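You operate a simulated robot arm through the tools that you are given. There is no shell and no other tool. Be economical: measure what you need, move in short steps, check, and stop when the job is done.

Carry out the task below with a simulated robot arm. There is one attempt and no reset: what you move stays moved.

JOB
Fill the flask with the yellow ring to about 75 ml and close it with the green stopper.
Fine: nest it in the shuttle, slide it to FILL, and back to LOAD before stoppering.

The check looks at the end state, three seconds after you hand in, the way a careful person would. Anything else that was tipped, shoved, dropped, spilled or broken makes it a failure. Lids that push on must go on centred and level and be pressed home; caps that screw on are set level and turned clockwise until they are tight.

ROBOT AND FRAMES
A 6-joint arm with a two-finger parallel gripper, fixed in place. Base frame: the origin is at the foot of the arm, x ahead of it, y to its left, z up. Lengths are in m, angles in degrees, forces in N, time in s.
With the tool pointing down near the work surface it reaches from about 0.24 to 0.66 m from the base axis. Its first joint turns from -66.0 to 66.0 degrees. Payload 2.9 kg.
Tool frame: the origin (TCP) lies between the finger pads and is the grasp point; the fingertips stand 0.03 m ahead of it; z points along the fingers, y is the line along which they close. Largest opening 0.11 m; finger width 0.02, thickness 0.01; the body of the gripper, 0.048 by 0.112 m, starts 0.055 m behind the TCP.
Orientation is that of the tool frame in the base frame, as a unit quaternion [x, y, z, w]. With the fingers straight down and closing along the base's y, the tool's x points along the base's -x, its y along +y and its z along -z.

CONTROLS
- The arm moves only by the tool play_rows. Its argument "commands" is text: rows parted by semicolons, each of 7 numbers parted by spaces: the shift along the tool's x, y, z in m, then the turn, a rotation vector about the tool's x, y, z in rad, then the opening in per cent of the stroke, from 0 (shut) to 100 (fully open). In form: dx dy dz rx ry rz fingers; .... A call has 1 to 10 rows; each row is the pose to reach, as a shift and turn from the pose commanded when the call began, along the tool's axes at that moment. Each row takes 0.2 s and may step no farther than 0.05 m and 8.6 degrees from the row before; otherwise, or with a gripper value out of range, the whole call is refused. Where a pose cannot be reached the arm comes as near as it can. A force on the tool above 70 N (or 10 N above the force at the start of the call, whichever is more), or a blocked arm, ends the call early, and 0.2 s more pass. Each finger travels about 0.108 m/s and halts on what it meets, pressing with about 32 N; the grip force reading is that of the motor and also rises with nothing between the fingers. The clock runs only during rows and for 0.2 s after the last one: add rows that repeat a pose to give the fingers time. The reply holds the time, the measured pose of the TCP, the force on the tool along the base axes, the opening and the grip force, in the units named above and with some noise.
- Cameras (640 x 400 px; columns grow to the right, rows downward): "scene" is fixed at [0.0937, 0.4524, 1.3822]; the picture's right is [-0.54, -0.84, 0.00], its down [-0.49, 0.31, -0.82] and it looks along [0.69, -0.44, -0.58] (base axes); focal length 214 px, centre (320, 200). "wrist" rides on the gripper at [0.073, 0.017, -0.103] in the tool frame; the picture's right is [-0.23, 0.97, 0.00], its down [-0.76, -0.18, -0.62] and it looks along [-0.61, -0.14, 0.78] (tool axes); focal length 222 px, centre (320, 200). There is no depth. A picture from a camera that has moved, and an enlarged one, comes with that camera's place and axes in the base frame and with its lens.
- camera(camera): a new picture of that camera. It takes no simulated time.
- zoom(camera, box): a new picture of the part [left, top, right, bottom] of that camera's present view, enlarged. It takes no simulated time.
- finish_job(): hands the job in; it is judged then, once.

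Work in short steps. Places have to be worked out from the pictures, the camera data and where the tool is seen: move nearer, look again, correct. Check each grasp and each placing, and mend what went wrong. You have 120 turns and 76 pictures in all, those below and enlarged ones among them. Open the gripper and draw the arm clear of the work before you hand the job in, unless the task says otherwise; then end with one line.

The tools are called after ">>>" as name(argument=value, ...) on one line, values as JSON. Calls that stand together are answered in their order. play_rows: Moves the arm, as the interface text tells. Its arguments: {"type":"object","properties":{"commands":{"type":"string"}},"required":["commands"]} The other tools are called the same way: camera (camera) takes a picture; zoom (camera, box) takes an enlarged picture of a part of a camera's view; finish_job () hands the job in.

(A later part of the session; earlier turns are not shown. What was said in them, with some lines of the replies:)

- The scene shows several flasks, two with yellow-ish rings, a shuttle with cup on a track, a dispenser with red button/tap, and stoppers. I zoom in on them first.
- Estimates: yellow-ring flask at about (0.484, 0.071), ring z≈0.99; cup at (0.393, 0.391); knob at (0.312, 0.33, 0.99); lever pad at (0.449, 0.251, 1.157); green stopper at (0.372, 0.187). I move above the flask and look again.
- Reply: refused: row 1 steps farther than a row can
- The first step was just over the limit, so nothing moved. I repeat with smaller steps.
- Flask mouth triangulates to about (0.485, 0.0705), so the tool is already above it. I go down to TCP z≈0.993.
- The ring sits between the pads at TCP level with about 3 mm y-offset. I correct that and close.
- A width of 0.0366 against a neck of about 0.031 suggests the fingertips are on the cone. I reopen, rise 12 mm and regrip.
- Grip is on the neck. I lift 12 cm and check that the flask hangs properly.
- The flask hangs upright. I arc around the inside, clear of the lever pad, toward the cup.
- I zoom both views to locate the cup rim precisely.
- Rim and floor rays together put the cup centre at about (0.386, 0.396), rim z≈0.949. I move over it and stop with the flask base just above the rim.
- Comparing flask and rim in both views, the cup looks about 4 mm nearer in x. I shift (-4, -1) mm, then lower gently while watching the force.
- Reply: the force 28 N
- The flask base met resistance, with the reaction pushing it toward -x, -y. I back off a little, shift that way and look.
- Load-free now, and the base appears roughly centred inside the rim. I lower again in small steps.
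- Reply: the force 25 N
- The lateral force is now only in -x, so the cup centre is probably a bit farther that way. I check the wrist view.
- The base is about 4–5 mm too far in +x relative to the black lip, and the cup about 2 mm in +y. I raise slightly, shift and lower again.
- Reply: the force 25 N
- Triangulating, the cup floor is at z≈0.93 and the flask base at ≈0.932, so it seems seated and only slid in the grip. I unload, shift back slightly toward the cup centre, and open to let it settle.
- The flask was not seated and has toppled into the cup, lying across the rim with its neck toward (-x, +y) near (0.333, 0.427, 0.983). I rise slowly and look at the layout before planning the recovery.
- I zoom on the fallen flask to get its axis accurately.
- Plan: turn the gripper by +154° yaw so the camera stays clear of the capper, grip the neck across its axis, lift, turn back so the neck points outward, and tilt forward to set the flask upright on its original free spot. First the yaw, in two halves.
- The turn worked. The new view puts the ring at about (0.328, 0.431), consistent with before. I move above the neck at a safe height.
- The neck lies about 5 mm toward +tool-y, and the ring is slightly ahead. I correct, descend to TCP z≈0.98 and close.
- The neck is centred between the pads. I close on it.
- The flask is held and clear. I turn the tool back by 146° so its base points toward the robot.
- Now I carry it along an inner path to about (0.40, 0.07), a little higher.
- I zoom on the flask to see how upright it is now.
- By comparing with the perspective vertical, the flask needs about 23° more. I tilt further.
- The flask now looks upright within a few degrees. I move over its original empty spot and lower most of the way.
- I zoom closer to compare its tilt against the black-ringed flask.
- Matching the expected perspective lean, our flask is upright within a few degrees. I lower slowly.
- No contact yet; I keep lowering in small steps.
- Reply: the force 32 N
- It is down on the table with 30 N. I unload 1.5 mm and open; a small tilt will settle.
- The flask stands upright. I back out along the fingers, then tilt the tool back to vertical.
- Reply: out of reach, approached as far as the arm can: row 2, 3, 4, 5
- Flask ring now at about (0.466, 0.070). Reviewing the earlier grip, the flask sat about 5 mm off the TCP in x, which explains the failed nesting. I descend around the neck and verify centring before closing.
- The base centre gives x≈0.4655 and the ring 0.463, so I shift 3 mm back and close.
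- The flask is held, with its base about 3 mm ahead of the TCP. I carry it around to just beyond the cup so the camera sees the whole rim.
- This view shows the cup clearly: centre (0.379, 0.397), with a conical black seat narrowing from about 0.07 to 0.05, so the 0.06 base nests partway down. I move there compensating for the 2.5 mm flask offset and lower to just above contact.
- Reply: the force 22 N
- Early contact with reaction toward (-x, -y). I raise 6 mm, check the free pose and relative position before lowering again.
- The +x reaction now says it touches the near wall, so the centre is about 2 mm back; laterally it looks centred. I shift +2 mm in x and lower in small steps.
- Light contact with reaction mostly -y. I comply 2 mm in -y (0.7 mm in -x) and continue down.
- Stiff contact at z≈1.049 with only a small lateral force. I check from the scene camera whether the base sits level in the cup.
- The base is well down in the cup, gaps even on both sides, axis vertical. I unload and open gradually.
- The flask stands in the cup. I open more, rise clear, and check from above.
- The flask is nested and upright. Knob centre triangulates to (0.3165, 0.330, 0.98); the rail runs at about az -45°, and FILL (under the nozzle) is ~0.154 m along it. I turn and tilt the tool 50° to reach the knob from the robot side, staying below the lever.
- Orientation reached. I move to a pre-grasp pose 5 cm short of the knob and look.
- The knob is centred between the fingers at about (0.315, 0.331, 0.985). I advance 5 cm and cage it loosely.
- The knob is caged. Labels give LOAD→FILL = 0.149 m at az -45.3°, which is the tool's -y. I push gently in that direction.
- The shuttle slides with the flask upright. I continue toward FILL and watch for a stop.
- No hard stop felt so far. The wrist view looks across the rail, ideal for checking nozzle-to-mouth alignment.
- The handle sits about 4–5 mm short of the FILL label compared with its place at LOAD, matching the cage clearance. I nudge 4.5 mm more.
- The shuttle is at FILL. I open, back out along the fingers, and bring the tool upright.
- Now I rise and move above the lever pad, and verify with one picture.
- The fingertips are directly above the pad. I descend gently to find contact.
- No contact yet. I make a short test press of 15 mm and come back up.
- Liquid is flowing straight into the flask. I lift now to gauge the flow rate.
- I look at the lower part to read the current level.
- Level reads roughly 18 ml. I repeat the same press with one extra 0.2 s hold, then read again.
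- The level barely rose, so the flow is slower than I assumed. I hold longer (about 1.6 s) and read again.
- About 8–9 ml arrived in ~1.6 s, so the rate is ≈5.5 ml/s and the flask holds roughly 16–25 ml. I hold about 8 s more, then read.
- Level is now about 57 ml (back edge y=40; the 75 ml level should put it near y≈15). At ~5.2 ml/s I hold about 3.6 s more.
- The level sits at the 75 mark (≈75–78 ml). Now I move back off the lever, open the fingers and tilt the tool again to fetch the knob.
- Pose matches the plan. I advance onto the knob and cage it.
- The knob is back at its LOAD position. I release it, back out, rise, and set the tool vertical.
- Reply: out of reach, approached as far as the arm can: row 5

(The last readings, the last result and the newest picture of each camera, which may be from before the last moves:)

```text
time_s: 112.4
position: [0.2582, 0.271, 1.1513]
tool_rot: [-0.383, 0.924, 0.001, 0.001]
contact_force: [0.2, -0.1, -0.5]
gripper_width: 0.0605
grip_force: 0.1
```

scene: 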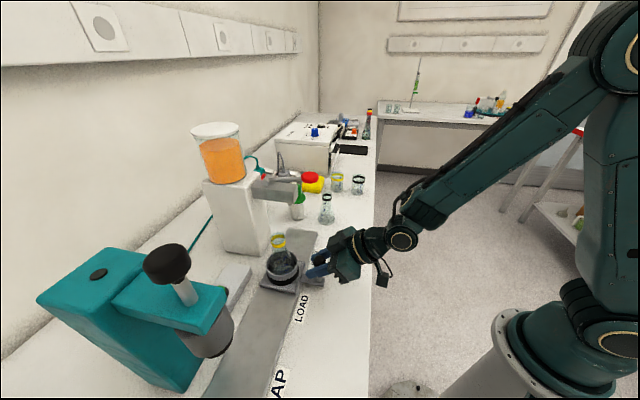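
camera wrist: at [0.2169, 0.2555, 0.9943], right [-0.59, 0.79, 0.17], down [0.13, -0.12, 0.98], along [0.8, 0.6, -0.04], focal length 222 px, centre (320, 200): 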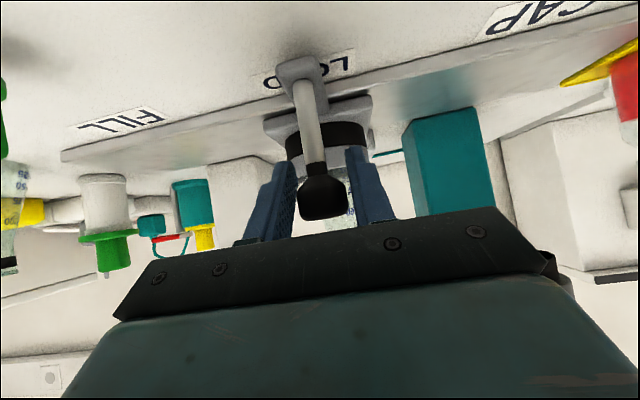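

Now I move above the green stopper (≈(0.365, 0.194)) and check centring.

>>> play_rows(commands="-0.006 -0.04 0.02 0 0 0 55;-0.012 -0.08 0.04 0 0 0 55;-0.018 -0.115 0.065 0 0 0 55;-0.0212 -0.13 0.095 0 0 0 55;-0.0212 -0.13 0.121 0 0 0 55;-0.0212 -0.13 0.121 0 0 0 55")

>>> camera(camera="wrist")

```text
time_s: 113.8
position: [0.3646, 0.1944, 1.0317]
tool_rot: [-0.383, 0.924, 0.0, 0.001]
contact_force: [-0.3, 0.2, -0.6]
gripper_width: 0.0605
grip_force: 0.0
```

```text
2 pictures are left
camera wrist: at [0.3009, 0.1563, 1.1349], right [-0.53, 0.85, 0.0], down [0.66, 0.41, 0.63], along [0.53, 0.33, -0.78], focal length 222 px, centre (320, 200)
```

wrist: 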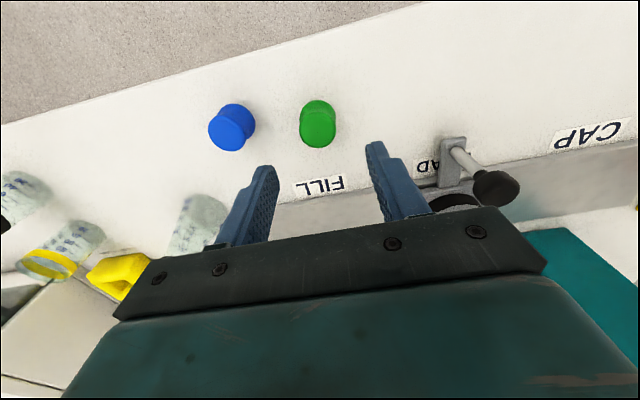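

The stopper head is centred within 2 mm; its top is at z≈0.945. I descend to TCP z≈0.95 so that only the upper head is gripped, and close.

>>> play_rows(commands="-0.0008 -0.0015 0.03 0 0 0 55;-0.0008 -0.0015 0.06 0 0 0 55;-0.0008 -0.0015 0.082 0 0 0 55;-0.0008 -0.0015 0.082 0 0 0 40;-0.0008 -0.0015 0.082 0 0 0 30;-0.0008 -0.0015 0.082 0 0 0 20;-0.0008 -0.0015 0.082 0 0 0 10;-0.0008 -0.0015 0.082 0 0 0 10")

```text
time_s: 115.6
position: [0.3669, 0.1945, 0.9498]
tool_rot: [-0.382, 0.924, 0.0, 0.0]
contact_force: [0.0, 0.8, -0.3]
gripper_width: 0.0338
grip_force: 32.1
```

Gripped at 0.034. I lift and move along the inner path toward the flask.

>>> play_rows(commands="0 0 -0.03 0 0 0 10;0 0 -0.07 0 0 0 10;0 0 -0.11 0 0 0 10;0 0 -0.15 0 0 0 10;-0.003 0.036 -0.175 0 0 0 10;-0.007 0.072 -0.19 0 0 0 10;-0.035 0.093 -0.19 0 0 0 10;-0.0636 0.1145 -0.19 0 0 0 10;-0.1 0.125 -0.19 0 0 0 10;-0.1167 0.132 -0.19 0 0 0 10")

>>> play_rows(commands="-0.03 0.0025 0 0 0 0 10;-0.06 0.0052 0 0 0 0 10;-0.06 0.0052 0 0 0 0 10")

>>> zoom(camera="wrist", box=[240, 60, 400, 160])

```text
time_s: 117.8
position: [0.3546, 0.37, 1.1367]
tool_rot: [-0.383, 0.924, 0.0, 0.002]
contact_force: [-0.3, -0.2, -0.8]
gripper_width: 0.0337
grip_force: 31.8
```

```text
time_s: 118.6
position: [0.3935, 0.4165, 1.1367]
tool_rot: [-0.383, 0.924, 0.0, 0.001]
contact_force: [0.0, -0.1, -0.7]
gripper_width: 0.0338
grip_force: 31.9
```

```text
4.00 times, centred on (320, 110) of wrist
camera zoom: at [0.3292, 0.3785, 1.2401], right [-0.53, 0.85, 0.0], down [0.66, 0.41, 0.62], along [0.53, 0.33, -0.78], focal length 888 px, centre (320, 560)
```

zoom: 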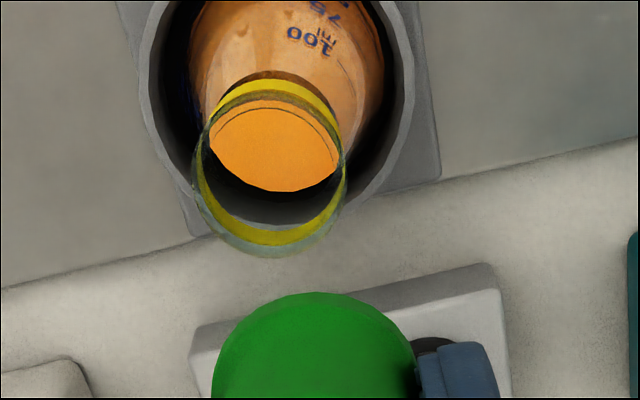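

The mouth is at tool offset (+0.025, -0.004) from the TCP, i.e. (0.3775, 0.3976), matching expectation. I move over it and lower to just above the mouth, then gently into contact.

>>> play_rows(commands="0.012 -0.0014 0 0 0 0 10;0.0243 -0.0027 0 0 0 0 10;0.0243 -0.0027 0.012 0 0 0 10;0.0243 -0.0027 0.024 0 0 0 10;0.0243 -0.0027 0.028 0 0 0 10;0.0243 -0.0027 0.028 0 0 0 10")

>>> play_rows(commands="0 0 0.003 0 0 0 10;0 0 0.006 0 0 0 10;0 0 0.009 0 0 0 10;0 0 0.009 0 0 0 10")

```text
time_s: 120.0
position: [0.3781, 0.3965, 1.1106]
tool_rot: [-0.382, 0.924, 0.001, 0.002]
contact_force: [0.9, -0.2, 0.2]
gripper_width: 0.0335
grip_force: 32.4
```

```text
time_s: 121.0
position: [0.3787, 0.3976, 1.1029]
tool_rot: [-0.383, 0.924, 0.001, 0.0]
contact_force: [0.0, -0.1, 0.0]
gripper_width: 0.0336
grip_force: 32.3
```

No contact yet at z 1.103; I continue in small steps.

>>> play_rows(commands="0 0 0.003 0 0 0 10;0 0 0.006 0 0 0 10;0 0 0.006 0 0 0 10")

```text
time_s: 121.8
position: [0.3793, 0.3969, 1.0974]
tool_rot: [-0.383, 0.924, 0.001, 0.001]
contact_force: [0.2, 0.4, 2.2]
gripper_width: 0.0336
grip_force: 31.8
```

>>> play_rows(commands="0 0 0.002 0 0 0 10;0 0 0.004 0 0 0 10;0 0 0.004 0 0 0 10")

```text
time_s: 122.6
position: [0.3789, 0.3963, 1.0918]
tool_rot: [-0.382, 0.924, 0.001, 0.001]
contact_force: [0.7, 0.2, 0.6]
gripper_width: 0.0335
grip_force: 32.2
```

>>> play_rows(commands="0 0 0.003 0 0 0 10;0 0 0.005 0 0 0 10;0 0 0.005 0 0 0 10")

```text
time_s: 123.4
position: [0.3776, 0.397, 1.0869]
tool_rot: [-0.383, 0.924, 0.0, 0.001]
contact_force: [0.9, 0.6, -0.3]
gripper_width: 0.0336
grip_force: 32.2
```

>>> play_rows(commands="0 0 0.003 0 0 0 10;0 0 0.005 0 0 0 10;0 0 0.005 0 0 0 10")

```text
time_s: 124.2
position: [0.3787, 0.3956, 1.0853]
tool_rot: [-0.383, 0.924, 0.002, 0.004]
contact_force: [5.3, 3.0, 27.8]
gripper_width: 0.0336
grip_force: 32.5
```

Firm contact with 28 N and little side load. I press further while holding.

>>> play_rows(commands="0 0 0.003 0 0 0 10;0 0 0.006 0 0 0 10;0 0 0.009 0 0 0 10;0 0 0.009 0 0 0 10")

```text
time_s: 125.2
position: [0.3797, 0.3974, 1.082]
tool_rot: [-0.383, 0.924, 0.004, 0.009]
contact_force: [-2.4, -8.0, 54.9]
gripper_width: 0.0341
grip_force: 31.9
```

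It moved 3 mm more under 55 N. I unload, open, rise, close the fingers, and will press from the top centre.

>>> play_rows(commands="0 0 -0.006 0 0 0 10;0 0 -0.01 0 0 0 12;0 0 -0.01 0 0 0 35;0 0 -0.01 0 0 0 45;0 0 -0.03 0 0 0 50;0 0 -0.06 0 0 0 50;0 0 -0.07 0 0 0 25;0 0 -0.07 0 0 0 0;0 0 -0.07 0 0 0 0")

```text
time_s: 127.2
position: [0.3805, 0.3953, 1.1437]
tool_rot: [-0.383, 0.924, 0.0, 0.001]
contact_force: [0.1, -0.7, 0.8]
gripper_width: 0.0
grip_force: 32.6
```

>>> play_rows(commands="0 0 0.015 0 0 0 0;0 0 0.028 0 0 0 0;0 0 0.032 0 0 0 0;0 0 0.036 0 0 0 0;0 0 0.038 0 0 0 0;0 0 0.038 0 0 0 0")

```text
time_s: 128.6
position: [0.3802, 0.3962, 1.1156]
tool_rot: [-0.383, 0.924, 0.004, 0.011]
contact_force: [-5.2, -3.7, 58.4]
gripper_width: 0.0
grip_force: 31.9
```

Top contact at 1.0856 with 58 N. I press a bit more to see if it still moves.

>>> play_rows(commands="0 0 0.002 0 0 0 0;0 0 0.004 0 0 0 0;0 0 0.004 0 0 0 0")

```text
time_s: 129.1
position: [0.3811, 0.3964, 1.1165]
tool_rot: [-0.383, 0.924, 0.005, 0.014]
contact_force: [-1.0, -2.1, 8.0]
gripper_width: 0.0
grip_force: 32.0
stopped in row 2: the force on the tool passed its limit (the readings are from after the stop); the commanded pose is now the measured one
```

Over 70 N with no further movement. I raise, move clear, and use the last picture to check the stopper.

>>> play_rows(commands="0 0 -0.03 0 0 0 0;0 0 -0.07 0 0 0 0;0.03 -0.02 -0.1 0 0 0 0;0.07 -0.04 -0.11 0 0 0 0;0.1 -0.07 -0.11 0 0 0 0;0.1 -0.11 -0.11 0 0 0 0;0.1 -0.11 -0.11 0 0 0 0")

>>> zoom(camera="scene", box=[232, 220, 312, 270])

```text
time_s: 130.7
position: [0.3868, 0.2439, 1.2238]
tool_rot: [-0.383, 0.924, 0.005, 0.012]
contact_force: [-1.2, -0.4, 0.4]
gripper_width: 0.0
grip_force: 31.7
```

```text
8.00 times, centred on (272, 245) of scene
camera zoom: at [0.0937, 0.4524, 1.3822], right [-0.54, -0.84, 0.0], down [-0.49, 0.31, -0.82], along [0.69, -0.44, -0.58], focal length 1716 px, centre (704, -160)
```

zoom: 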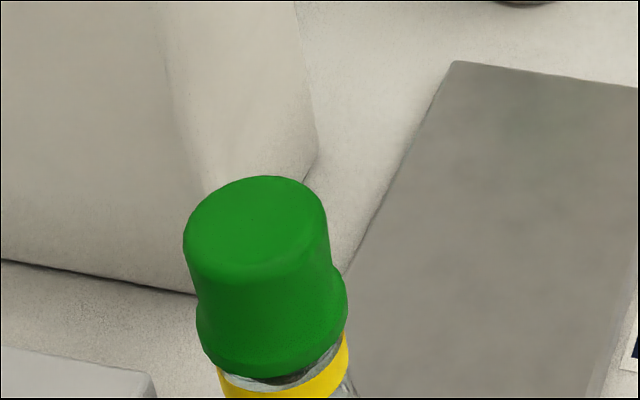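

The stopper is level and centred with its skirt down over the mouth, and it would not move under 70 N. I draw the arm away from the work and open the gripper.

>>> play_rows(commands="0.03 0 -0.02 0 0 0 0;0.06 0 -0.04 0 0 0 10;0.09 0 -0.06 0 0 0 30;0.09 0 -0.08 0 0 0 60;0.09 0 -0.08 0 0 0 80;0.09 0 -0.08 0 0 0 80")

```text
time_s: 132.1
position: [0.3199, 0.1836, 1.2997]
tool_rot: [-0.383, 0.924, 0.005, 0.011]
contact_force: [-0.1, -0.5, 0.4]
gripper_width: 0.0879
grip_force: 0.1
```

>>> finish_job()

```text
The job is handed in.
```

I handed the job in with the yellow-ring flask filled to about 75–78 ml, back at LOAD in the shuttle and closed with the green stopper. The stopper looks centred and level and did not move under more than 70 N. On the first try at nesting, the empty flask tipped over inside the shuttle cup; I set it upright and nested it again before filling.
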